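You operate a simulated robot arm through the tools that you are given. There is no shell and no other tool. Be economical: measure what you need, move in short steps, check, and stop when the job is done.

Carry out the task below with a simulated two-armed robot. There is one attempt and no reset: what you move stays moved.

## Task
Take the cap off the yeast jar and lay it down on the sieving table.

The check looks at the end state, three seconds after you hand in, the way a careful person would. Anything else that was tipped, shoved, dropped, spilled or broken makes it a failure. Lids that push on must go on centred and level and be pressed home; caps that screw on are set level and turned clockwise until they are tight.

## Robot
Two 7-joint arms with four-finger grippers on one trunk, on a base that drives. Base frame: it is fixed to the floor where the robot stands at the start and does not move with it; the origin is under the middle of the robot, x ahead of it, y to its left, z up; the surface under the hand at the start is at about z = 800. Lengths are in mm, angles in rad, forces in N, time in s.
The left shoulder is at the start at [40, 181, 1130], the right one opposite. With the tool pointing down near the work surface each hand reaches from about 320 to 840 mm from the robot's upright axis, wherever it stands, measured 20 degrees to its own side. Payload 3.67 kg a hand.
The tool frame of a hand sits at the grasp point between the pads (the TCP): z along the fingers, y along the line on which they close. The tips reach 28 mm beyond it. The gripper opens to 112 mm. The gripper's body begins 73 mm behind the TCP.
Orientation is that of the tool frame in the base frame, as a unit quaternion [x, y, z, w]. With the fingers straight down and closing along the base's y, the tool's x points along the base's -x, its y along +y and its z along -z.

## Interface
- The arms move only by the tool nudge_tool. It takes "left_moves", "right_moves" or both (then of equal length, played together; a hand with none holds still); each is text: rows parted by semicolons, each of 7 numbers parted by spaces: the shift along the tool's x, y, z in mm, then the turn, a rotation vector about the tool's x, y, z in rad, then the gripper command, from -1 (shut) to 1 (fully open), values between in proportion. In form: x y z ax ay az hand; .... A call has 1 to 10 rows; each row is the pose to reach, as a shift and turn from the pose commanded when the call began, along the tool's axes at that moment. Rows are played at 5 a second. More than 50 mm and 0.15 rad between two rows, or a gripper value outside its range, and nothing of the call is played. Where a pose cannot be reached the arm comes as near as it can. A force on the tool above 40 N (or 10 N above the force at the start of the call, whichever is more), or a blocked arm, ends the call early, and 0.2 s more pass. Each finger halts on what it meets, pressing with about 24 N; the grip force reading is that of the motor and also rises with nothing between the fingers. The clock runs only during rows and for 0.2 s after the last one: add rows that repeat a pose to give the fingers time. It gives the time, the measured TCP pose, the force on the tool (base axes), the opening and the grip force at its end, in the units of the frame above (readings bear some noise), with the torque about the TCP (base axes, N m) and any sound that the robot's microphone picked up, and new pictures: "views" is both (left out), scene, wrist or none (wrist: the cameras of the hands that moved).
- Cameras (640 x 400 px; columns grow to the right, rows downward): "scene" is now at [108.7, 0.1, 1363.5]; the picture's right is [0.03, -1.00, 0.00], its down [-0.62, -0.02, -0.78] and it looks along [0.78, 0.03, -0.62] (base axes); focal length 274 px, centre (320, 200). "left" rides on the left gripper at [60, 18, -104] in its tool frame; the picture's right is [-0.29, 0.96, 0.00], its down [-0.80, -0.24, -0.55] and it looks along [-0.53, -0.16, 0.83] (tool axes); focal length 234 px, centre (320, 200). "right" rides on the right gripper at [60, -18, -104] in its tool frame; the picture's right is [0.29, 0.96, 0.00], its down [-0.80, 0.24, -0.55] and it looks along [-0.53, 0.16, 0.83] (tool axes); focal length 234 px, centre (320, 200). There is no depth. A picture from a camera that has moved, and an enlarged one, comes with that camera's place and axes in the base frame and with its lens. The place of the scene camera against the robot may be out by one fixed shift of up to 12 mm in any direction.
- slide_trunk(by): slides the trunk up (or, below 0, down) by that many mm; the arms and the scene camera ride with it, the base frame stays. It gives what a move gives, with no picture.
- drive_base(legs): drives the robot by 1 to 6 legs, each [ahead, left, turn to the left] in mm, mm and rad, along the robot's own axes; the way and the turn of a leg run together, so that a leg with both is an arc; at most 1500 mm and 3.142 rad a leg. The arms and the cameras ride along, it lands a little off, and it stops where it bumps. It gives what a move gives, and a new picture of the scene camera.
- turn_head(pan, tilt): turns the head with the scene camera to pan (to the left, within 1.501 rad either way) and tilt (down, from -0.506 to 1.204), counted from straight ahead of the robot. It gives what a move gives, and a new picture of the scene camera.
- close_up(camera, box): a new picture of the part [left, top, right, bottom] of that camera's present view, enlarged. No time passes.
- sign_off(): hands the job in; it is judged then, once.

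Work in short steps. Places have to be worked out from the pictures, the camera data and where the tool is seen: move nearer, look again, correct. Check each grasp and each placing, and mend what went wrong. You have 120 turns and 260 pictures in all, those below and enlarged ones among them. Open the grippers and draw the arms clear of the work before you hand the job in, unless the task says otherwise; then end with one line.

The tools are called after "Request:" as a command line: name --argument value ..., lists and objects as JSON in quotes. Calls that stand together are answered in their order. nudge_tool: Moves the arms, as the interface text tells. Its arguments: {"type":"object","properties":{"left_moves":{"type":"string"},"right_moves":{"type":"string"},"views":{"type":"string","enum":["both","scene","wrist","none"]}},"required":[]} The other tools are called the same way: slide_trunk (by) slides the trunk up or down; drive_base (legs) drives the base; turn_head (pan, tilt) turns the head that bears the scene camera; close_up (camera, box) takes an enlarged picture of a part of a camera's view; sign_off () hands the job in.

At the start:

```text
clock: 0.0
left_eef_pos: [559.2, 171.4, 1043.2]
left_ee_rot: [-0.001, 1.0, 0.0, 0.0]
left_ft_force: [-0.3, 0.2, -0.1]
left_torque: [-0.01, 0.02, -0.02]
left_width: 111.9
left_grasp_force: 0.0
right_eef_pos: [500.7, -238.5, 1098.2]
right_ee_rot: [0.0, 1.0, 0.001, 0.0]
right_ft_force: [-0.3, 0.1, -1.1]
right_torque: [0.0, -0.02, -0.01]
right_width: 112.0
right_grasp_force: 0.0
trunk travel left (down, up): [-250.0, 264.0]
robot x, y, heading: [-0.4, -1.3, -0.005]
head pan, tilt: [0.031, 0.672]
```

scene: 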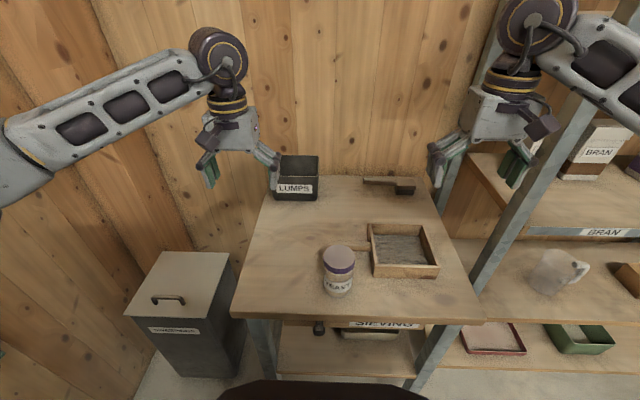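
right: 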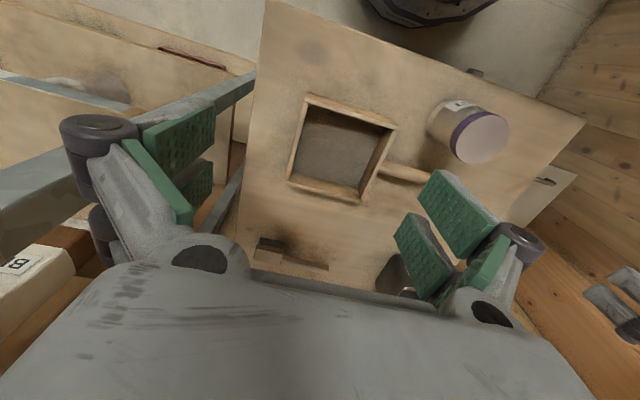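
left: 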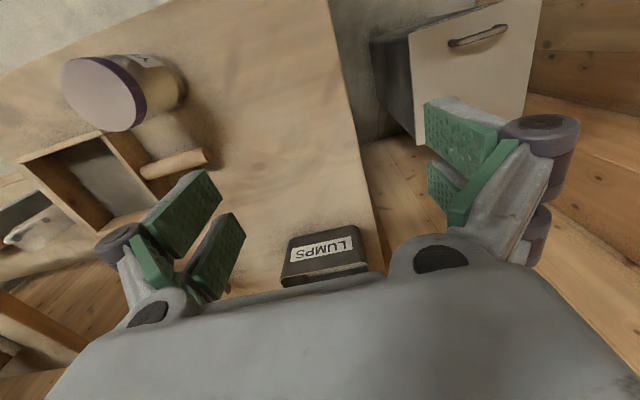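

The jar with its purple-edged cap stands near the front middle of the table. I'll enlarge it to see the cap type and measure it.

Request:
close_up --camera "scene" --box '[290, 220, 390, 310]'

Request:
close_up --camera "left" --box '[40, 30, 220, 150]'

Request:
close_up --camera "right" --box '[400, 70, 540, 180]'

```text
4.44 times, centred on (340, 265) of scene
camera zoom: at [108.7, 0.1, 1363.5], right [0.03, -1.0, 0.0], down [-0.62, -0.02, -0.78], along [0.78, 0.03, -0.62], focal length 1217 px, centre (231, -89)
```

zoom: 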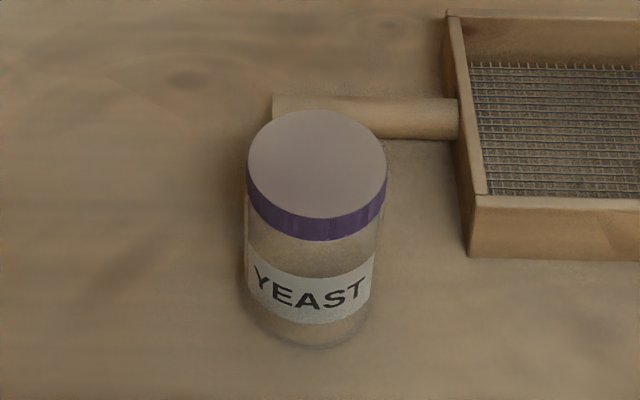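

```text
3.33 times, centred on (130, 90) of left
camera zoom: at [499.6, 189.4, 1147.5], right [0.29, 0.96, 0.0], down [0.8, -0.24, 0.55], along [0.53, -0.16, -0.83], focal length 781 px, centre (953, 567)
```

zoom: 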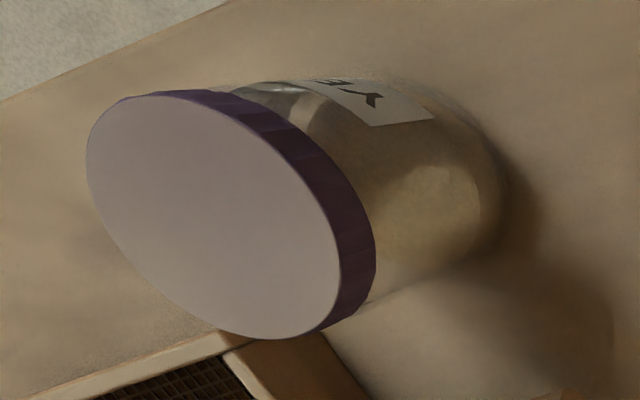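

```text
3.64 times, centred on (470, 125) of right
camera zoom: at [441.6, -257.1, 1202.7], right [-0.29, 0.96, 0.0], down [0.8, 0.24, 0.55], along [0.53, 0.16, -0.83], focal length 852 px, centre (-226, 473)
```

zoom: 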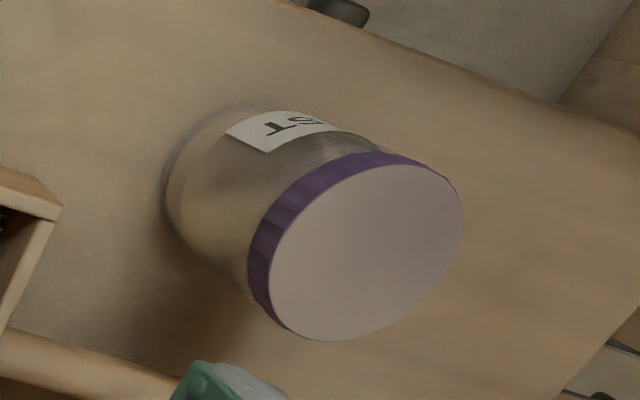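

Cap centre triangulates to about (477, -25), top z ≈ 907, about 67 mm across, with a fluted rim that suggests a screw cap. The plan is to hold the jar body with the left hand level from the side, camera up, and twist the cap off with the right hand from above. First I yaw the left hand.

Request:
nudge_tool --left_moves "8 5 0 0 0 -0.145 1; 16 10 0 0 0 -0.29 1; 24 15 0 0 0 -0.435 1; 32 20 0 0 0 -0.58 1; 40 25 0 0 0 -0.725 1; 48 30 0 0 0 -0.87 1; 56 35 0 0 0 -1.015 1; 64 40 0 0 0 -1.16 1; 72 45 0 0 0 -1.305 1; 80 50 0 0 0 -1.45 1" --views "none"

```text
clock: 2.2
left_eef_pos: [479.2, 221.4, 1044.0]
left_ee_rot: [-0.664, 0.747, 0.0, 0.0]
left_ft_force: [-0.2, -0.6, 0.1]
left_torque: [0.01, -0.02, -0.02]
left_width: 112.1
left_grasp_force: 0.0
right_eef_pos: [499.9, -240.2, 1099.6]
right_ee_rot: [0.0, 1.0, 0.0, 0.0]
right_ft_force: [0.3, -0.2, -0.5]
right_torque: [-0.01, 0.01, -0.03]
right_width: 111.7
right_grasp_force: 0.1
trunk travel left (down, up): [-250.0, 264.0]
robot x, y, heading: [0.8, 0.8, -0.0]
head pan, tilt: [0.031, 0.672]
```

Yaw worked. Now I pitch the hand up so that the fingers point level toward the right.

Request:
nudge_tool --left_moves "0 0 0 0 0.149 0 1; 0 0 0 0 0.298 0 1; 0 0 0 0 0.447 0 1; 0 0 0 0 0.596 0 1; 0 0 0 0 0.745 0 1; 0 0 0 0 0.894 0 1; 0 0 0 0 1.043 0 1; 0 0 0 0 1.192 0 1; 0 0 0 0 1.341 0 1; 0 0 0 0 1.49 0 1" --views "both"

```text
clock: 4.4
left_eef_pos: [478.5, 220.8, 1043.8]
left_ee_rot: [-0.487, 0.55, -0.45, -0.507]
left_ft_force: [0.6, 0.3, -0.2]
left_torque: [-0.02, -0.01, -0.01]
left_width: 111.9
left_grasp_force: 0.0
right_eef_pos: [500.4, -239.2, 1098.7]
right_ee_rot: [0.0, 1.0, 0.0, 0.0]
right_ft_force: [-0.2, -0.2, -0.1]
right_torque: [0.01, -0.01, 0.0]
right_width: 112.0
right_grasp_force: 0.1
trunk travel left (down, up): [-250.0, 264.0]
robot x, y, heading: [1.8, 0.5, -0.005]
head pan, tilt: [0.031, 0.672]
camera scene: at [108.9, 0.5, 1363.5], right [0.03, -1.0, 0.0], down [-0.62, -0.02, -0.78], along [0.78, 0.03, -0.62], focal length 274 px, centre (320, 200)
camera left: at [473.5, 322.3, 1111.7], right [-0.95, 0.14, -0.29], down [0.31, 0.58, -0.75], along [0.07, -0.8, -0.59], focal length 234 px, centre (320, 200)
```

scene: 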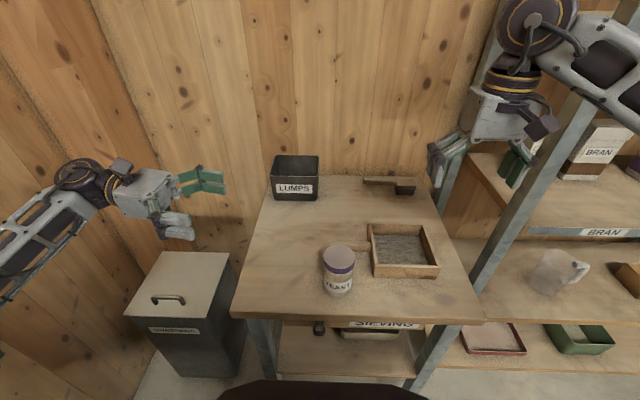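
left: 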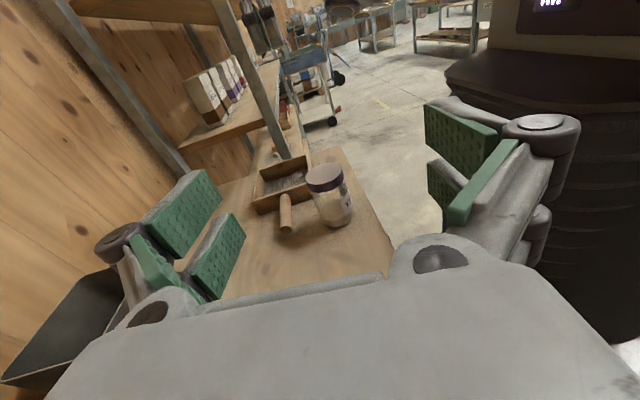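

Now the fingers point along -y, level, camera on top. I'll trim the last tilt and lower the left hand to z ≈ 850, well left of the jar at y ≈ 130.

Request:
nudge_tool --left_moves "-31 -2 18 0.02 0.013 0 1; -62 -3 35 0.04 0.027 0 1; -93 -5 53 0.06 0.04 0 1; -124 -6 70 0.08 0.053 0 1; -155 -8 88 0.1 0.067 0 1; -186 -9.5 105.6 0.12 0.08 0 1; -186 -9.5 105.6 0.12 0.08 0 1" --views "both"

```text
clock: 6.0
left_eef_pos: [477.5, 130.9, 849.0]
left_ee_rot: [0.499, -0.501, 0.502, 0.498]
left_ft_force: [1.1, -0.6, 0.5]
left_torque: [0.0, 0.02, -0.04]
left_width: 112.0
left_grasp_force: 0.1
right_eef_pos: [500.2, -238.3, 1098.7]
right_ee_rot: [0.0, 1.0, 0.0, 0.0]
right_ft_force: [1.3, -0.4, 0.0]
right_torque: [0.0, 0.03, 0.0]
right_width: 111.9
right_grasp_force: 0.1
trunk travel left (down, up): [-250.0, 264.0]
robot x, y, heading: [-0.8, 2.1, -0.006]
head pan, tilt: [0.031, 0.672]
camera scene: at [108.5, 0.3, 1363.5], right [0.03, -1.0, 0.0], down [-0.62, -0.02, -0.78], along [0.78, 0.03, -0.62], focal length 274 px, centre (320, 200)
camera left: at [459.0, 234.4, 909.5], right [-0.96, 0.0, -0.29], down [0.24, 0.55, -0.8], along [0.16, -0.83, -0.53], focal length 234 px, centre (320, 200)
```

scene: 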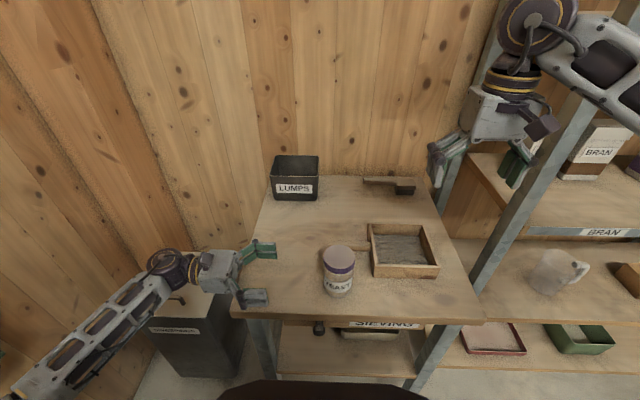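
left: 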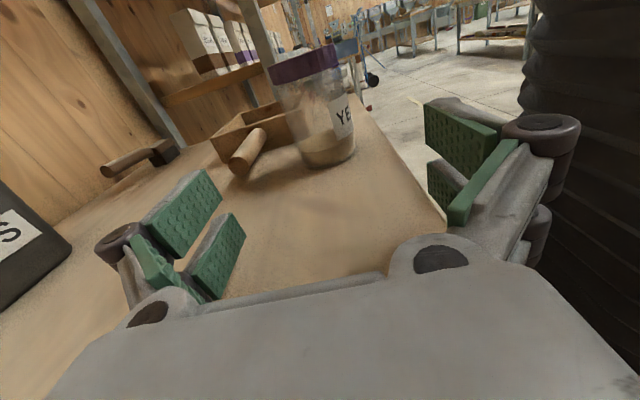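

Orientation is exact; the jar lies at x ≈ 479 between the finger lines. I'll advance most of the way and look.

Request:
nudge_tool --left_moves "0 -1 30 0 0 0 1; 0 -1.5 60 0 0 0 1; 0 -1.5 90 0 0 0 1; 0 -1.5 110 0 0 0 1; 0 -1.5 110 0 0 0 1" --views "both"

Request:
close_up --camera "scene" --box '[230, 210, 400, 320]'

```text
clock: 7.2
left_eef_pos: [479.1, 19.0, 849.4]
left_ee_rot: [-0.499, 0.501, -0.5, -0.499]
left_ft_force: [-0.1, -1.0, 0.2]
left_torque: [0.01, -0.03, 0.01]
left_width: 112.0
left_grasp_force: 0.1
right_eef_pos: [499.5, -239.4, 1098.8]
right_ee_rot: [0.0, 1.0, 0.0, 0.0]
right_ft_force: [-0.4, -0.5, 1.2]
right_torque: [0.02, 0.02, 0.01]
right_width: 112.4
right_grasp_force: 0.1
trunk travel left (down, up): [-250.0, 264.0]
robot x, y, heading: [-2.6, 1.1, 0.002]
head pan, tilt: [0.031, 0.672]
camera scene: at [108.6, 0.4, 1363.5], right [0.03, -1.0, 0.0], down [-0.62, -0.02, -0.78], along [0.78, 0.03, -0.62], focal length 274 px, centre (320, 200)
camera left: at [461.2, 123.3, 909.4], right [-0.96, 0.0, -0.29], down [0.24, 0.55, -0.8], along [0.16, -0.83, -0.53], focal length 234 px, centre (320, 200)
```

scene: 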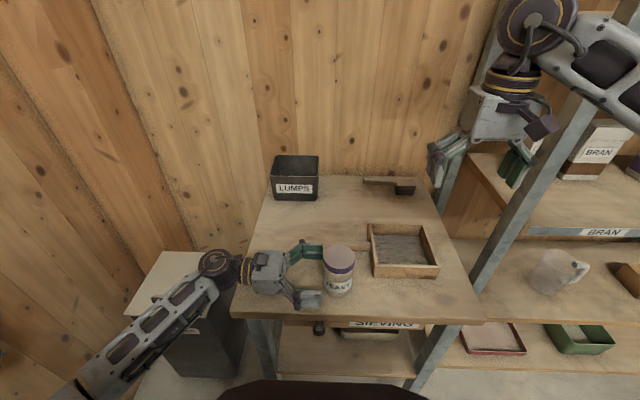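
left: 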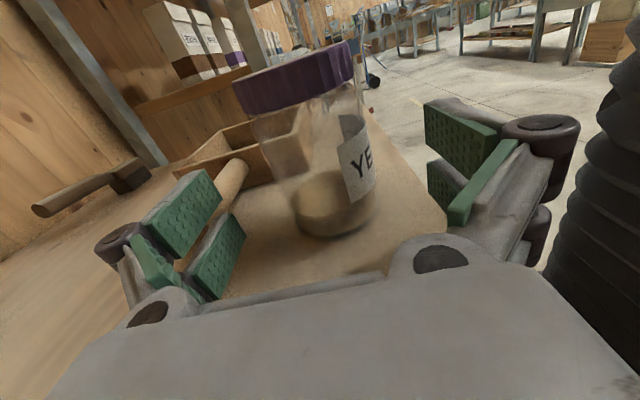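

```text
3.64 times, centred on (315, 265) of scene
camera zoom: at [108.6, 0.4, 1363.5], right [0.03, -1.0, 0.0], down [-0.62, -0.02, -0.78], along [0.78, 0.03, -0.62], focal length 996 px, centre (338, -36)
```

zoom: 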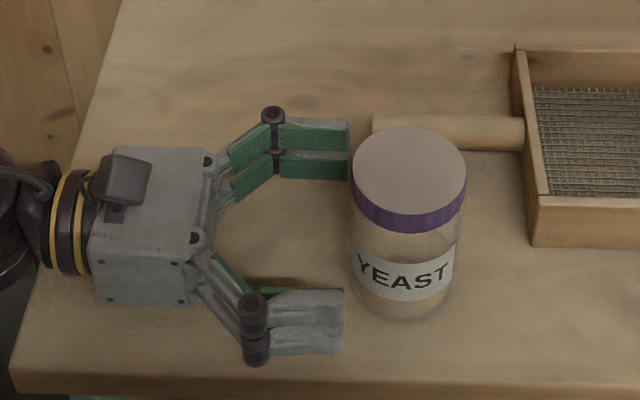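

The jar centre again works out at x ≈ 479, right between the fingers. I'll advance the last 44 mm and look before closing.

Request:
nudge_tool --left_moves "0 0 15 0 0 0 1; 0 0 30 0 0 0 1; 0 0 44 0 0 0 1; 0 0 44 0 0 0 0.6; 0 0 44 0 0 0 0.4" --views "both"

Request:
close_up --camera "scene" --box '[270, 220, 400, 310]'

```text
clock: 8.4
left_eef_pos: [477.4, -22.7, 849.4]
left_ee_rot: [-0.499, 0.502, -0.501, -0.499]
left_ft_force: [-0.9, 0.4, -0.1]
left_torque: [0.01, 0.03, 0.0]
left_width: 78.4
left_grasp_force: 0.0
right_eef_pos: [500.7, -239.7, 1098.9]
right_ee_rot: [0.0, 1.0, 0.0, 0.0]
right_ft_force: [0.2, 0.7, -0.9]
right_torque: [0.0, 0.01, -0.01]
right_width: 112.2
right_grasp_force: 0.1
trunk travel left (down, up): [-250.0, 264.0]
robot x, y, heading: [-0.3, 0.6, -0.001]
head pan, tilt: [0.031, 0.672]
camera scene: at [108.7, 0.0, 1363.5], right [0.03, -1.0, 0.0], down [-0.62, -0.02, -0.78], along [0.78, 0.03, -0.62], focal length 274 px, centre (320, 200)
camera left: at [461.5, 79.9, 909.9], right [-0.96, 0.0, -0.29], down [0.24, 0.55, -0.8], along [0.16, -0.83, -0.53], focal length 234 px, centre (320, 200)
```

scene: 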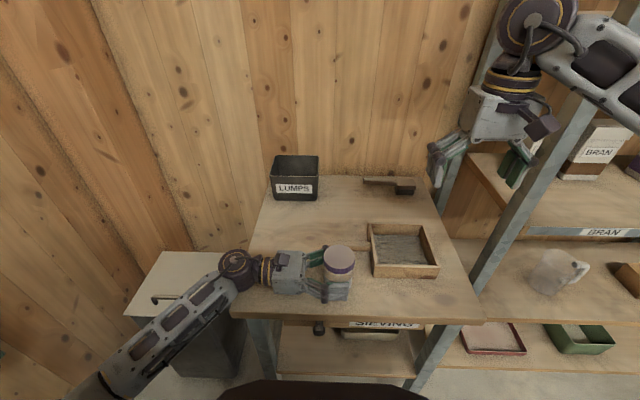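
left: 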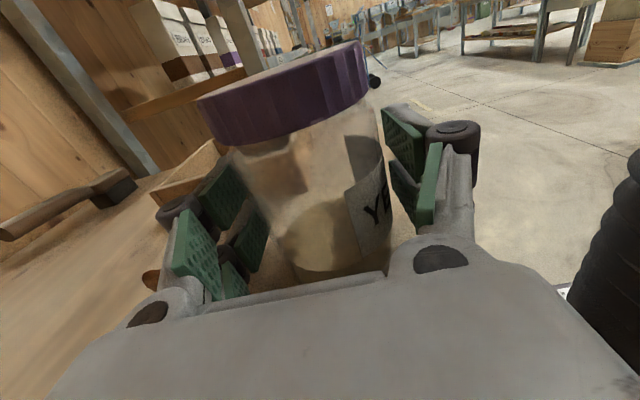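

```text
4.44 times, centred on (335, 265) of scene
camera zoom: at [108.7, 0.0, 1363.5], right [0.03, -1.0, 0.0], down [-0.62, -0.02, -0.78], along [0.78, 0.03, -0.62], focal length 1217 px, centre (253, -89)
```

zoom: 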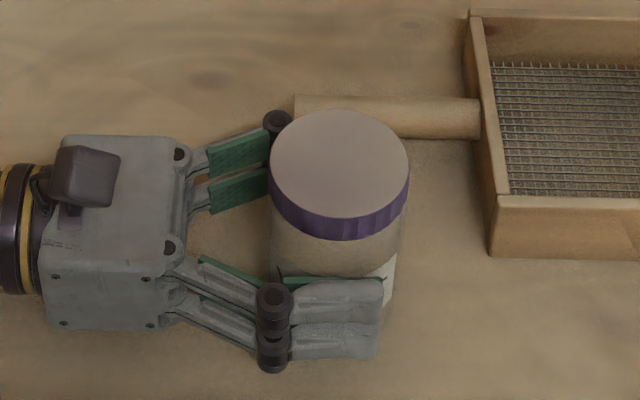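

The jar sits between the pads with room on both sides. I close gradually until the fingers meet it.

Request:
nudge_tool --left_moves "0 0 0 0 0 0 0.3; 0 0 0 0 0 0 0.2; 0 0 0 0 0 0 0.12; 0 0 0 0 0 0 0.05; 0 0 0 0 0 0 0.0; 0 0 0 0 0 0 -0.1; 0 0 0 0 0 0 -0.3; 0 0 0 0 0 0 -0.3" --views "both"

```text
clock: 10.2
left_eef_pos: [480.1, -23.4, 849.5]
left_ee_rot: [-0.499, 0.502, -0.501, -0.499]
left_ft_force: [-1.0, 0.5, 2.1]
left_torque: [0.0, 0.08, -0.01]
left_width: 65.9
left_grasp_force: 23.9
right_eef_pos: [501.3, -240.2, 1098.9]
right_ee_rot: [0.0, 1.0, -0.001, 0.0]
right_ft_force: [-0.3, -0.7, 0.1]
right_torque: [0.06, -0.02, -0.03]
right_width: 112.1
right_grasp_force: 0.1
trunk travel left (down, up): [-250.0, 264.0]
robot x, y, heading: [1.0, -2.9, 0.003]
head pan, tilt: [0.031, 0.672]
camera scene: at [108.5, 0.2, 1363.5], right [0.03, -1.0, 0.0], down [-0.62, -0.02, -0.78], along [0.78, 0.03, -0.62], focal length 274 px, centre (320, 200)
camera left: at [461.3, 80.1, 910.0], right [-0.96, 0.0, -0.29], down [0.24, 0.55, -0.8], along [0.16, -0.83, -0.53], focal length 234 px, centre (320, 200)
```

scene: 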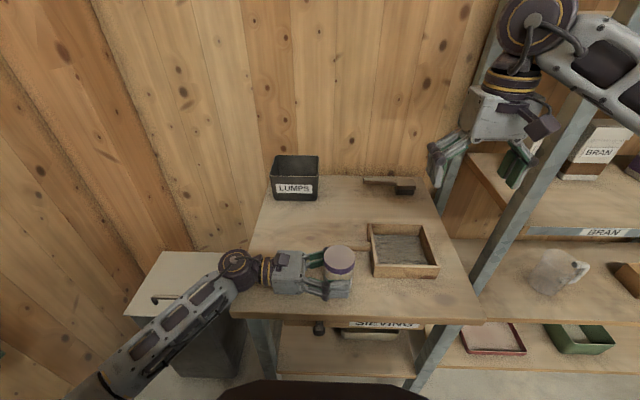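
left: 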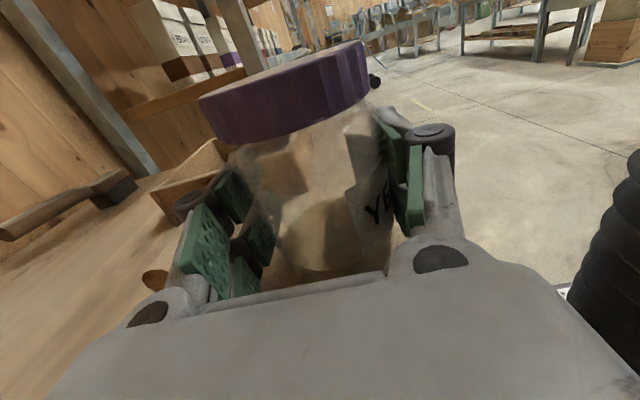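

The jar is gripped at 65.9 mm wide, centred near (479.5, -24). Next I bring the right hand above the cap, pre-turned clockwise by 0.9 rad.

Request:
nudge_tool --right_moves "3 31 14 0 0 0.13 1; 6 62 28 0 0 0.26 1; 9 93 42 0 0 0.39 1; 12 124 56 0 0 0.52 1; 15 155 70 0 0 0.65 1; 18 186 85 0 0 0.78 1; 21 215 99 0 0 0.9 1; 21 215 99 0 0 0.9 1" --views "both"

```text
clock: 12.0
left_eef_pos: [480.6, -23.7, 850.8]
left_ee_rot: [-0.499, 0.501, -0.501, -0.499]
left_ft_force: [-0.2, -0.3, 3.0]
left_torque: [-0.06, 0.16, 0.03]
left_width: 65.7
left_grasp_force: 24.3
right_eef_pos: [478.9, -23.5, 1000.6]
right_ee_rot: [0.436, 0.9, 0.0, 0.001]
right_ft_force: [1.0, 0.3, 0.4]
right_torque: [0.03, -0.02, 0.0]
right_width: 112.4
right_grasp_force: 0.0
trunk travel left (down, up): [-250.0, 264.0]
robot x, y, heading: [1.9, 0.8, -0.003]
head pan, tilt: [0.031, 0.672]
camera scene: at [108.4, -0.2, 1363.5], right [0.03, -1.0, 0.0], down [-0.62, -0.02, -0.78], along [0.78, 0.03, -0.62], focal length 274 px, centre (320, 200)
camera right: at [429.2, 12.0, 1103.9], right [0.57, 0.82, 0.0], down [0.68, -0.48, 0.55], along [0.45, -0.32, -0.83], focal length 234 px, centre (320, 200)
```

scene: 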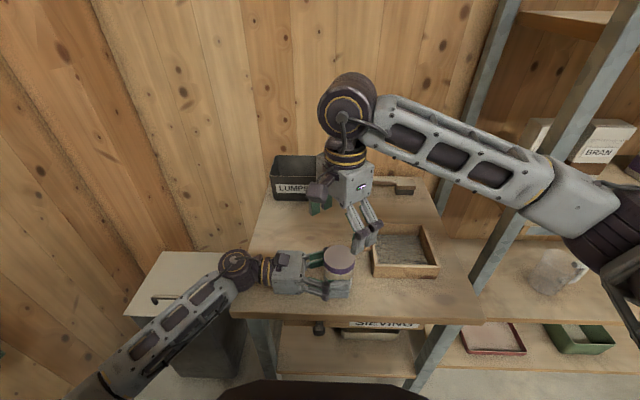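
right: 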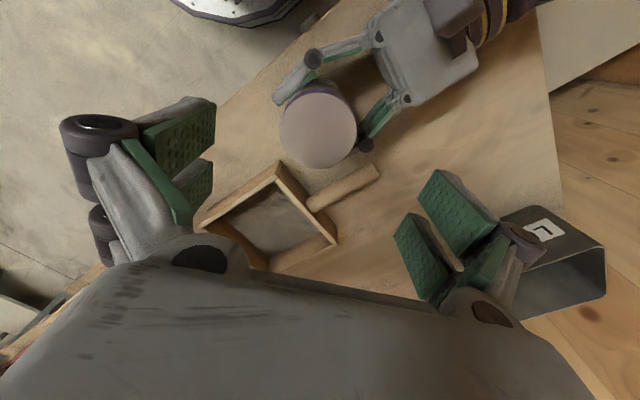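

The cap is right under the hand (picture gives about (475,-22)). I descend to z ≈ 935 and recheck centring.

Request:
nudge_tool --right_moves "0 0 25 0 0 0 1; 0 0 50 0 0 0 1; 0 0 65 0 0 0 1; 0 0 65 0 0 0 1" --views "both"

Request:
close_up --camera "scene" --box '[270, 210, 400, 310]'

Request:
close_up --camera "left" --box '[150, 0, 500, 200]'

```text
clock: 13.0
left_eef_pos: [479.2, -24.8, 849.7]
left_ee_rot: [-0.499, 0.501, -0.501, -0.498]
left_ft_force: [0.5, 1.5, 2.4]
left_torque: [0.04, 0.11, -0.05]
left_width: 65.8
left_grasp_force: 24.1
right_eef_pos: [479.1, -24.3, 934.0]
right_ee_rot: [0.436, 0.9, 0.0, 0.0]
right_ft_force: [0.1, -1.1, -0.1]
right_torque: [-0.02, -0.02, 0.0]
right_width: 112.0
right_grasp_force: 0.0
trunk travel left (down, up): [-250.0, 264.0]
robot x, y, heading: [-1.0, 0.1, -0.004]
head pan, tilt: [0.031, 0.672]
camera scene: at [108.5, 0.3, 1363.5], right [0.03, -1.0, 0.0], down [-0.62, -0.02, -0.78], along [0.78, 0.03, -0.62], focal length 274 px, centre (320, 200)
camera right: at [429.1, 11.6, 1038.4], right [0.57, 0.82, 0.0], down [0.68, -0.48, 0.55], along [0.45, -0.32, -0.83], focal length 234 px, centre (320, 200)
```

scene: 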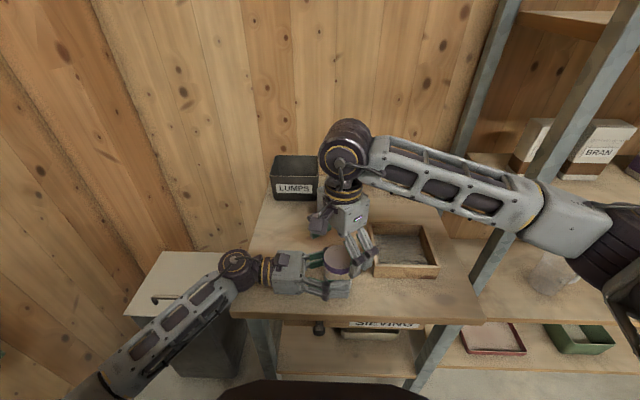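
right: 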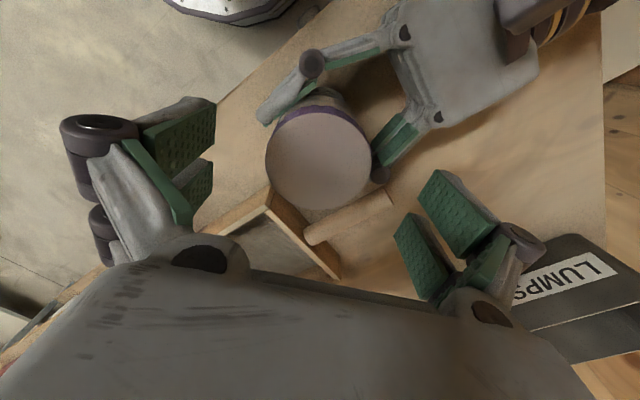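

```text
4.00 times, centred on (335, 260) of scene
camera zoom: at [108.5, 0.3, 1363.5], right [0.03, -1.0, 0.0], down [-0.62, -0.02, -0.78], along [0.78, 0.03, -0.62], focal length 1095 px, centre (260, -40)
```

zoom: 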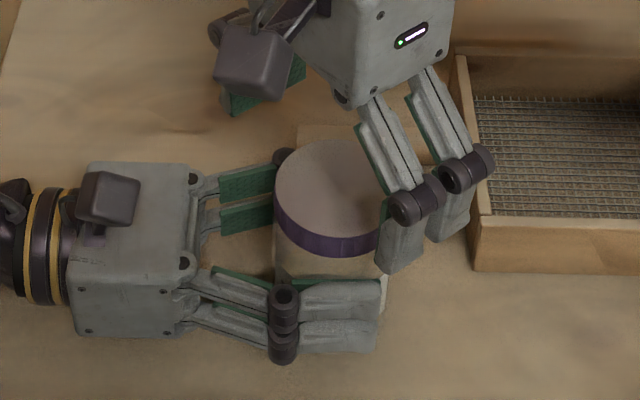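

```text
1.83 times, centred on (325, 100) of left
camera zoom: at [461.3, 80.2, 910.0], right [-0.96, 0.0, -0.29], down [0.24, 0.55, -0.8], along [0.16, -0.83, -0.53], focal length 428 px, centre (311, 383)
```

zoom: 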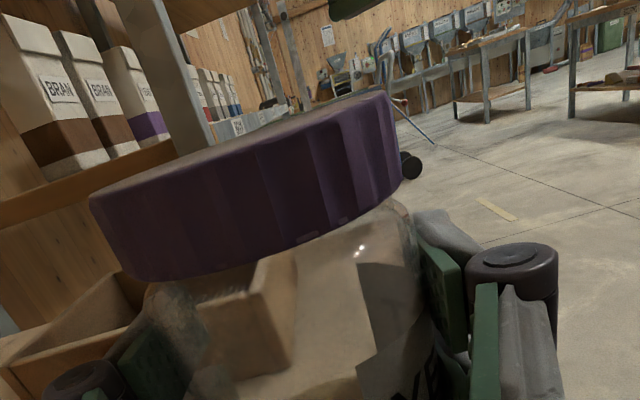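

Cap spans z ≈ 891–907. I trim 2 mm toward the robot, lower to z ≈ 905 (tips at 877, above the left fingers at 860), and look before closing.

Request:
nudge_tool --right_moves "1.6 -1.3 10 0 0 0 1; 1.6 -1.3 20 0 0 0 1; 1.6 -1.3 29 0 0 0 1; 1.6 -1.3 29 0 0 0 0.7; 1.6 -1.3 29 0 0 0 0.5; 1.6 -1.3 29 0 0 0 0.5" --views "both"

Request:
close_up --camera "scene" --box '[270, 210, 400, 310]'

Request:
close_up --camera "left" --box '[150, 0, 500, 200]'

```text
clock: 14.4
left_eef_pos: [478.6, -23.7, 850.8]
left_ee_rot: [0.5, -0.5, 0.502, 0.498]
left_ft_force: [0.0, -0.9, 2.8]
left_torque: [-0.07, 0.1, 0.01]
left_width: 65.9
left_grasp_force: 24.3
right_eef_pos: [478.1, -23.7, 905.5]
right_ee_rot: [0.436, 0.9, -0.001, 0.0]
right_ft_force: [-0.1, 0.5, 0.2]
right_torque: [0.02, 0.02, 0.03]
right_width: 84.2
right_grasp_force: 0.1
trunk travel left (down, up): [-250.0, 264.0]
robot x, y, heading: [-1.5, -0.4, -0.002]
head pan, tilt: [0.031, 0.672]
camera scene: at [108.5, 0.2, 1363.5], right [0.03, -1.0, 0.0], down [-0.62, -0.02, -0.78], along [0.78, 0.03, -0.62], focal length 274 px, centre (320, 200)
camera right: at [427.5, 12.3, 1009.6], right [0.57, 0.82, 0.0], down [0.68, -0.48, 0.55], along [0.45, -0.32, -0.83], focal length 234 px, centre (320, 200)
```

scene: 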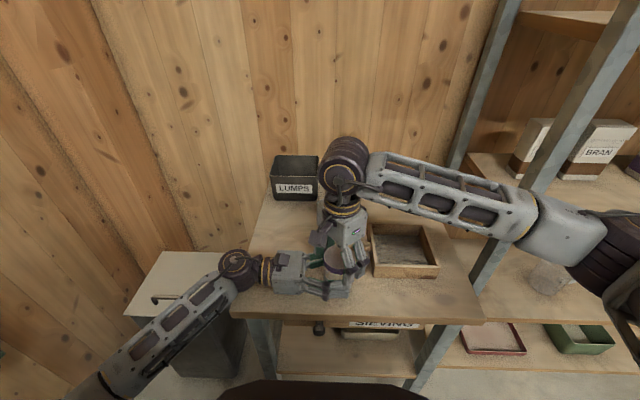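
right: 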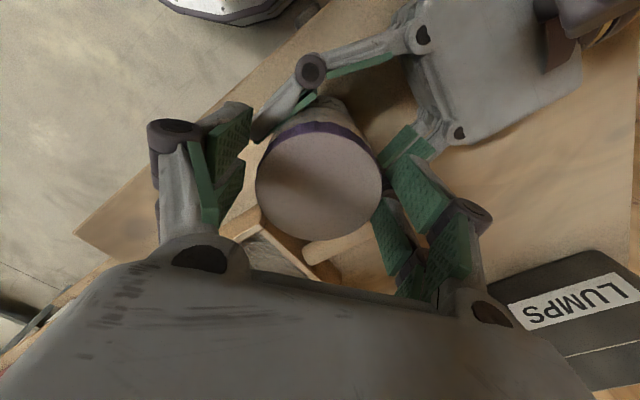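

```text
4.00 times, centred on (335, 260) of scene
camera zoom: at [108.5, 0.2, 1363.5], right [0.03, -1.0, 0.0], down [-0.62, -0.02, -0.78], along [0.78, 0.03, -0.62], focal length 1095 px, centre (260, -40)
```

zoom: 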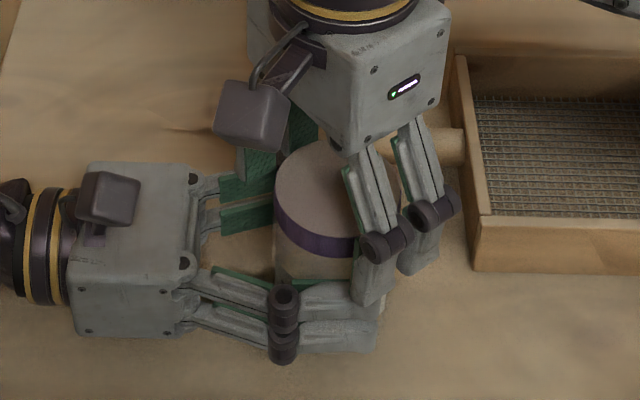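

```text
1.83 times, centred on (325, 100) of left
camera zoom: at [461.3, 80.1, 909.9], right [-0.96, 0.0, -0.29], down [0.24, 0.55, -0.8], along [0.16, -0.83, -0.53], focal length 428 px, centre (311, 383)
```

zoom: 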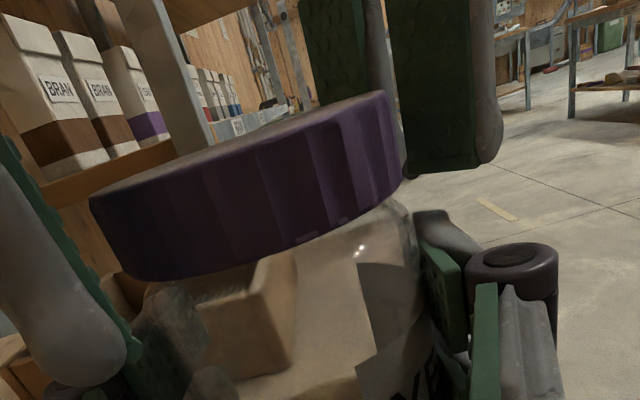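

The fingers bracket the cap well, tips below its rim. I close the right hand gradually.

Request:
nudge_tool --right_moves "0 0 0 0 0 0 0.4; 0 0 0 0 0 0 0.32; 0 0 0 0 0 0 0.25; 0 0 0 0 0 0 0.15; 0 0 0 0 0 0 0; 0 0 0 0 0 0 -0.3; 0 0 0 0 0 0 -0.3" --views "wrist"

```text
clock: 16.0
left_eef_pos: [479.1, -25.2, 850.5]
left_ee_rot: [-0.499, 0.502, -0.501, -0.499]
left_ft_force: [-0.1, -0.1, 0.9]
left_torque: [-0.04, 0.08, 0.01]
left_width: 65.7
left_grasp_force: 24.5
right_eef_pos: [477.7, -23.0, 905.6]
right_ee_rot: [0.436, 0.9, -0.001, 0.001]
right_ft_force: [-0.5, -0.6, 2.1]
right_torque: [-0.02, 0.09, 0.04]
right_width: 65.4
right_grasp_force: 23.5
trunk travel left (down, up): [-250.0, 264.0]
robot x, y, heading: [-2.9, -2.1, 0.002]
head pan, tilt: [0.031, 0.672]
camera right: at [427.5, 12.3, 1009.7], right [0.57, 0.82, 0.0], down [0.68, -0.48, 0.55], along [0.45, -0.32, -0.83], focal length 234 px, centre (320, 200)
```

right: 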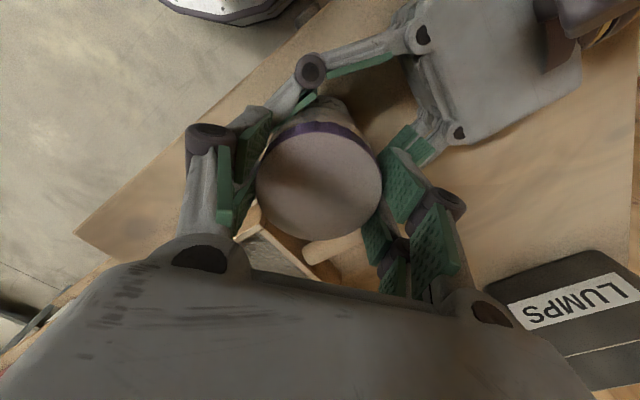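

Cap is gripped at 65.4 mm. I try a small counter-clockwise twist and read the torque.

Request:
nudge_tool --right_moves "0 0 0 0 0 -0.06 -0.6; 0 0 0 0 0 -0.12 -0.6; 0 0 0 0 0 -0.18 -0.6; 0 0 0 0 0 -0.24 -0.6; 0 0 0 0 0 -0.3 -0.6" --views "both"

Request:
close_up --camera "scene" --box '[270, 210, 400, 310]'

```text
clock: 17.2
left_eef_pos: [478.6, -24.2, 849.4]
left_ee_rot: [-0.499, 0.502, -0.501, -0.499]
left_ft_force: [-3.5, -4.1, -1.1]
left_torque: [-0.01, -0.22, 0.34]
left_width: 65.3
left_grasp_force: 24.4
right_eef_pos: [476.7, -24.9, 906.8]
right_ee_rot: [0.295, 0.955, 0.001, 0.0]
right_ft_force: [3.4, 4.7, 0.4]
right_torque: [0.28, 0.08, -0.3]
right_width: 65.2
right_grasp_force: 23.9
trunk travel left (down, up): [-250.0, 264.0]
robot x, y, heading: [-0.3, 0.5, 0.001]
head pan, tilt: [0.031, 0.672]
camera scene: at [108.7, 0.2, 1363.5], right [0.03, -1.0, 0.0], down [-0.62, -0.02, -0.78], along [0.78, 0.03, -0.62], focal length 274 px, centre (320, 200)
camera right: at [418.8, -4.6, 1009.8], right [0.3, 0.95, 0.0], down [0.79, -0.25, 0.55], along [0.53, -0.17, -0.83], focal length 234 px, centre (320, 200)
```

scene: 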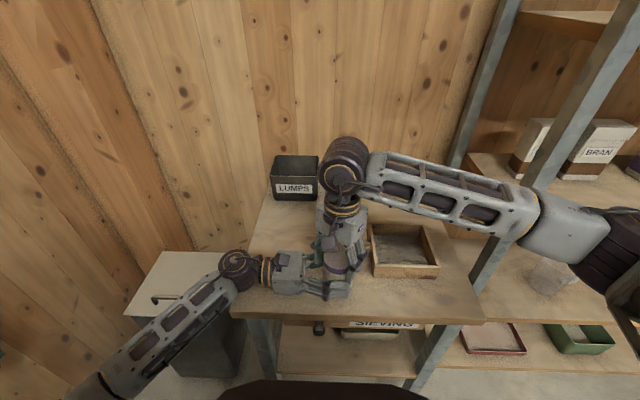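
right: 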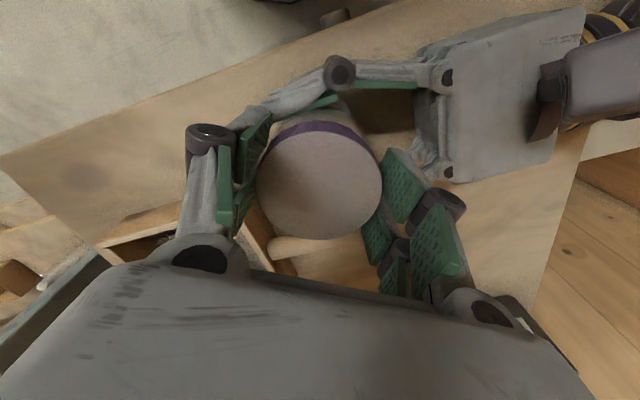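

```text
4.00 times, centred on (335, 260) of scene
camera zoom: at [108.7, 0.2, 1363.5], right [0.03, -1.0, 0.0], down [-0.62, -0.02, -0.78], along [0.78, 0.03, -0.62], focal length 1095 px, centre (260, -40)
```

zoom: 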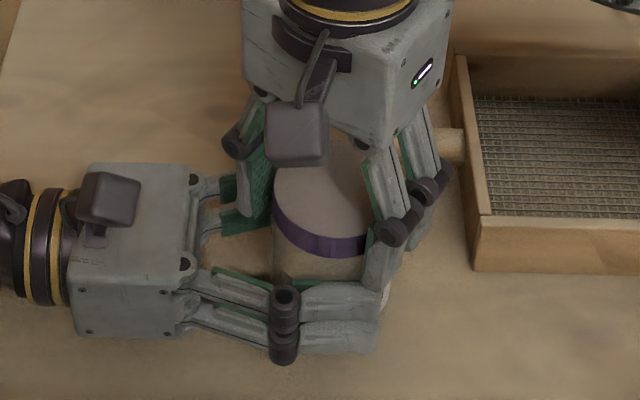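

Torque is just 0.3 N·m and the hand turned. I continue the twist and check with the left camera whether the jar stays put.

Request:
nudge_tool --right_moves "0 0 0 0 0 -0.13 -0.6; 0 0 0 0 0 -0.26 -0.6; 0 0 0 0 0 -0.39 -0.6; 0 0 0 0 0 -0.52 -0.6; 0 0 0 0 0 -0.65 -0.6; 0 0 0 0 0 -0.78 -0.6; 0 0 0 0 0 -0.91 -0.6; 0 0 0 0 0 -1.04 -0.6; 0 0 0 0 0 -1.17 -0.6; 0 0 0 0 0 -1.3 -0.6" --views "wrist"

Request:
close_up --camera "left" --box '[150, 0, 500, 200]'

Request:
close_up --camera "scene" --box '[270, 210, 400, 310]'

```text
clock: 19.4
left_eef_pos: [480.8, -22.1, 850.7]
left_ee_rot: [0.5, -0.501, 0.502, 0.498]
left_ft_force: [1.9, 2.3, -1.5]
left_torque: [-0.11, -0.06, 0.73]
left_width: 65.4
left_grasp_force: 23.8
right_eef_pos: [476.5, -23.9, 905.7]
right_ee_rot: [-0.344, 0.939, 0.0, -0.002]
right_ft_force: [-1.9, -2.5, 0.7]
right_torque: [-0.07, 0.15, -0.73]
right_width: 65.6
right_grasp_force: 24.3
trunk travel left (down, up): [-250.0, 264.0]
robot x, y, heading: [-1.9, 1.3, -0.002]
head pan, tilt: [0.031, 0.672]
camera right: at [443.7, -75.9, 1009.7], right [-0.84, 0.54, 0.0], down [0.45, 0.7, 0.55], along [0.3, 0.46, -0.83], focal length 234 px, centre (320, 200)
```

right: 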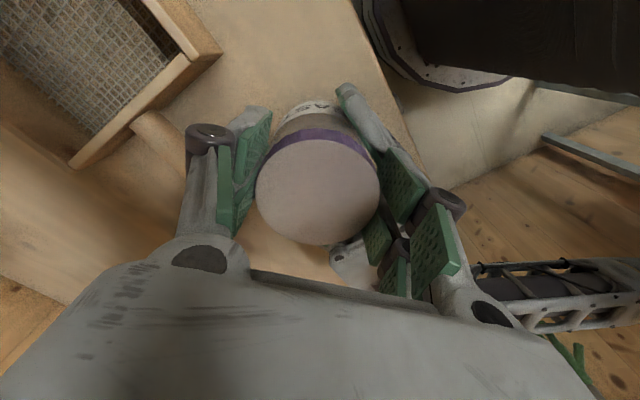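

```text
1.83 times, centred on (325, 100) of left
camera zoom: at [462.4, 80.8, 909.8], right [-0.96, 0.0, -0.29], down [0.24, 0.56, -0.8], along [0.17, -0.83, -0.53], focal length 428 px, centre (311, 383)
```

zoom: 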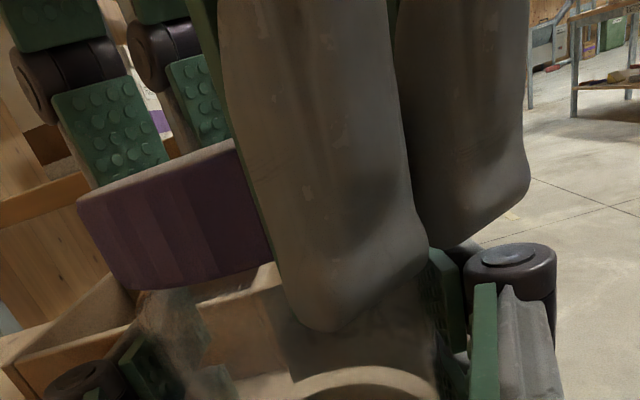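

```text
4.00 times, centred on (335, 260) of scene
camera zoom: at [108.8, 0.2, 1363.5], right [0.03, -1.0, 0.0], down [-0.62, -0.02, -0.78], along [0.78, 0.03, -0.62], focal length 1095 px, centre (260, -40)
```

zoom: 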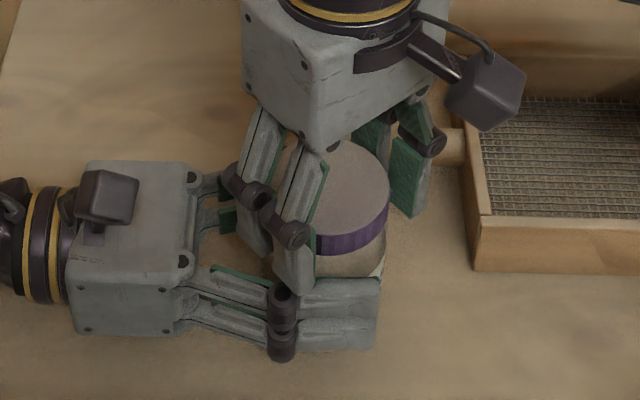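

The hand turned 1.6 rad in all with the torque at 0.73 N·m. I check in the left camera whether the jar turned along with it.

Request:
close_up --camera "left" --box '[200, 100, 460, 290]'

Request:
close_up --camera "right" --box '[240, 80, 420, 250]'

```text
2.11 times, centred on (330, 195) of left
camera zoom: at [462.4, 80.8, 909.8], right [-0.96, 0.0, -0.29], down [0.24, 0.56, -0.8], along [0.17, -0.83, -0.53], focal length 493 px, centre (299, 210)
```

zoom: 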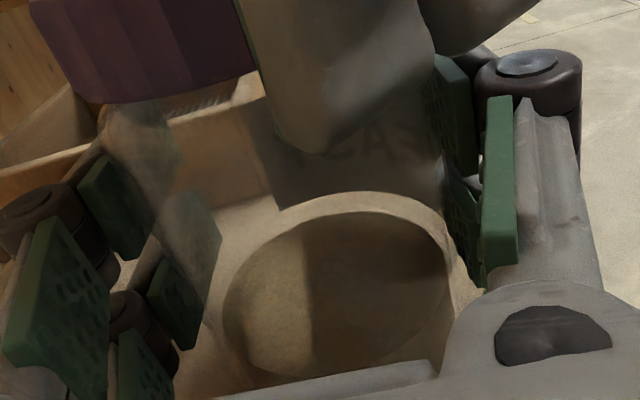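

```text
2.35 times, centred on (330, 165) of right
camera zoom: at [443.7, -75.9, 1009.7], right [-0.84, 0.54, 0.0], down [0.45, 0.7, 0.55], along [0.3, 0.46, -0.83], focal length 551 px, centre (296, 282)
```

zoom: 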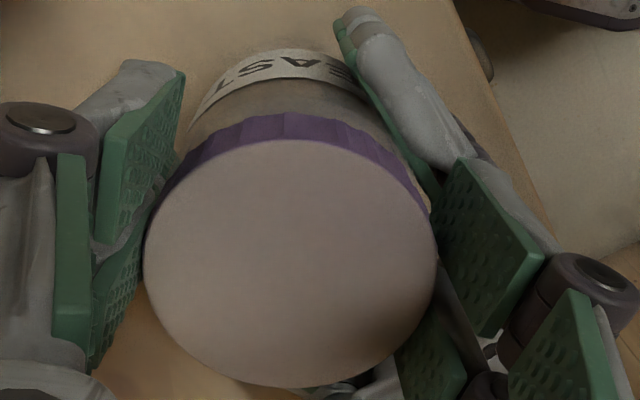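

The label has moved from facing the robot (~185°) to ~237°, so the jar has turned about 0.9 rad in the left grip while the hand turned 1.6. I twist a little more to see whether the torque is steady, and follow the label.

Request:
nudge_tool --right_moves "0 0 0 0 0 -0.05 -1; 0 0 0 0 0 -0.1 -1; 0 0 0 0 0 -0.15 -1; 0 0 0 0 0 -0.2 -1; 0 0 0 0 0 -0.25 -1; 0 0 0 0 0 -0.3 -1" --left_moves "0 0 0 0 0 0 -1; 0 0 0 0 0 0 -1; 0 0 0 0 0 0 -1; 0 0 0 0 0 0 -1; 0 0 0 0 0 0 -1; 0 0 0 0 0 0 -1" --views "none"

Request:
close_up --camera "right" --box '[240, 80, 420, 250]'

Request:
close_up --camera "left" --box '[200, 100, 460, 290]'

```text
clock: 20.8
left_eef_pos: [479.0, -23.9, 848.7]
left_ee_rot: [-0.498, 0.502, -0.5, -0.5]
left_ft_force: [-11.6, -10.4, 1.0]
left_torque: [0.17, -0.28, 0.6]
left_width: 65.7
left_grasp_force: 24.9
right_eef_pos: [478.3, -22.7, 906.1]
right_ee_rot: [-0.479, 0.878, -0.001, 0.001]
right_ft_force: [11.5, 10.9, -0.3]
right_torque: [0.43, -0.31, -0.62]
right_width: 64.9
right_grasp_force: 23.6
trunk travel left (down, up): [-250.0, 264.0]
robot x, y, heading: [-2.3, 1.5, -0.002]
head pan, tilt: [0.031, 0.672]
```

```text
2.35 times, centred on (330, 165) of right
camera zoom: at [461.6, -83.6, 1009.8], right [-0.96, 0.28, 0.0], down [0.23, 0.8, 0.56], along [0.15, 0.53, -0.83], focal length 551 px, centre (296, 282)
```

zoom: 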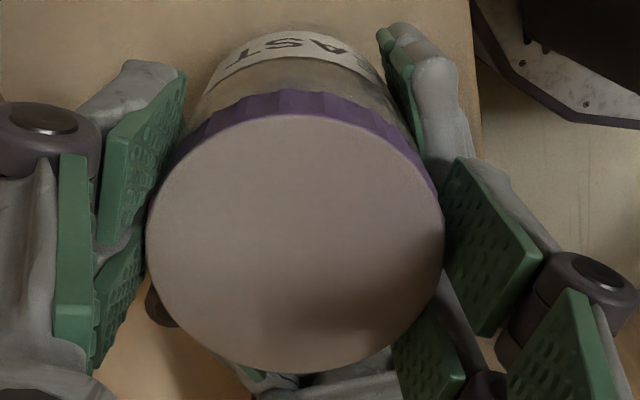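

```text
2.11 times, centred on (330, 195) of left
camera zoom: at [460.7, 79.6, 909.7], right [-0.96, 0.0, -0.29], down [0.24, 0.55, -0.8], along [0.16, -0.83, -0.53], focal length 493 px, centre (299, 210)
```

zoom: 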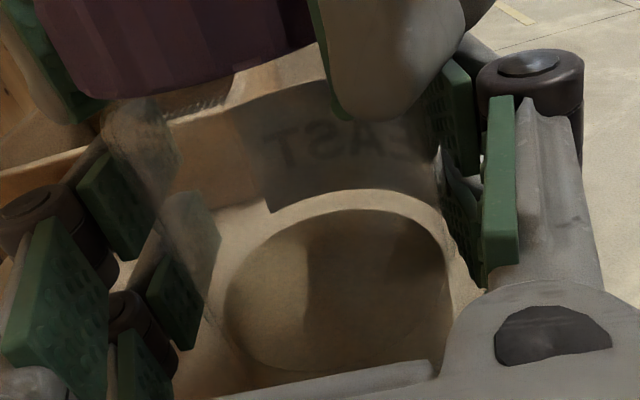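

In the last 0.3 rad the jar label hardly moved, so the cap is either turning on its thread or slipping. I open the right hand and look at the cap's height.

Request:
nudge_tool --right_moves "0 0 0 0 0 0 0.5; 0 0 0 0 0 0 0.5; 0 0 0 0 0 0 0.5" --views "both"

Request:
close_up --camera "left" --box '[150, 0, 500, 200]'

Request:
close_up --camera "scene" --box '[270, 210, 400, 310]'

```text
clock: 21.6
left_eef_pos: [481.0, -23.1, 850.4]
left_ee_rot: [0.5, -0.5, 0.502, 0.498]
left_ft_force: [0.6, -0.6, -0.2]
left_torque: [-0.02, -0.04, 0.0]
left_width: 65.7
left_grasp_force: 24.3
right_eef_pos: [477.2, -24.0, 903.8]
right_ee_rot: [-0.479, 0.878, 0.0, 0.0]
right_ft_force: [-0.5, -0.1, 0.3]
right_torque: [0.0, -0.01, -0.02]
right_width: 84.0
right_grasp_force: 0.1
trunk travel left (down, up): [-250.0, 264.0]
robot x, y, heading: [-0.4, -1.1, -0.004]
head pan, tilt: [0.031, 0.672]
camera scene: at [108.8, 0.3, 1363.5], right [0.03, -1.0, 0.0], down [-0.62, -0.02, -0.78], along [0.78, 0.03, -0.62], focal length 274 px, centre (320, 200)
camera right: at [461.1, -83.6, 1009.3], right [-0.96, 0.28, 0.0], down [0.23, 0.8, 0.55], along [0.15, 0.53, -0.83], focal length 234 px, centre (320, 200)
```

scene: 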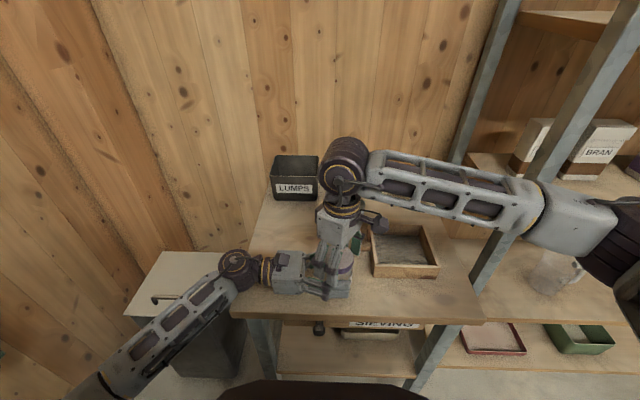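
right: 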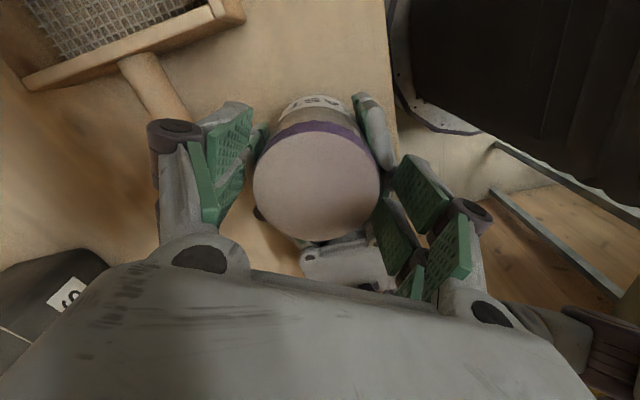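

```text
1.83 times, centred on (325, 100) of left
camera zoom: at [461.6, 80.3, 909.8], right [-0.96, 0.0, -0.29], down [0.24, 0.55, -0.8], along [0.16, -0.83, -0.53], focal length 428 px, centre (311, 383)
```

zoom: 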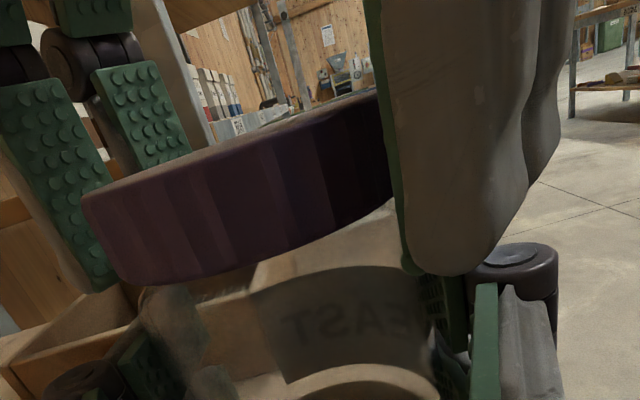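

```text
4.00 times, centred on (335, 260) of scene
camera zoom: at [108.8, 0.3, 1363.5], right [0.03, -1.0, 0.0], down [-0.62, -0.02, -0.78], along [0.78, 0.03, -0.62], focal length 1095 px, centre (260, -40)
```

zoom: 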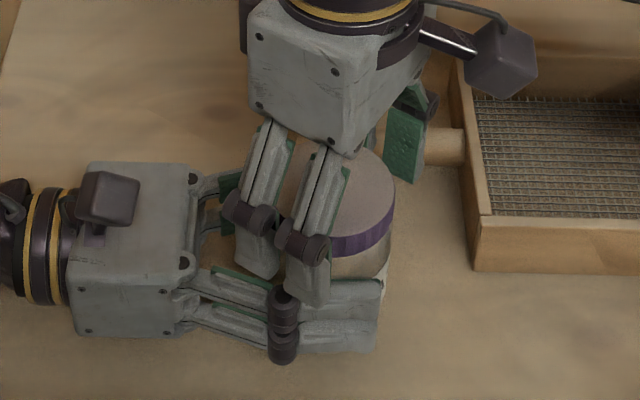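

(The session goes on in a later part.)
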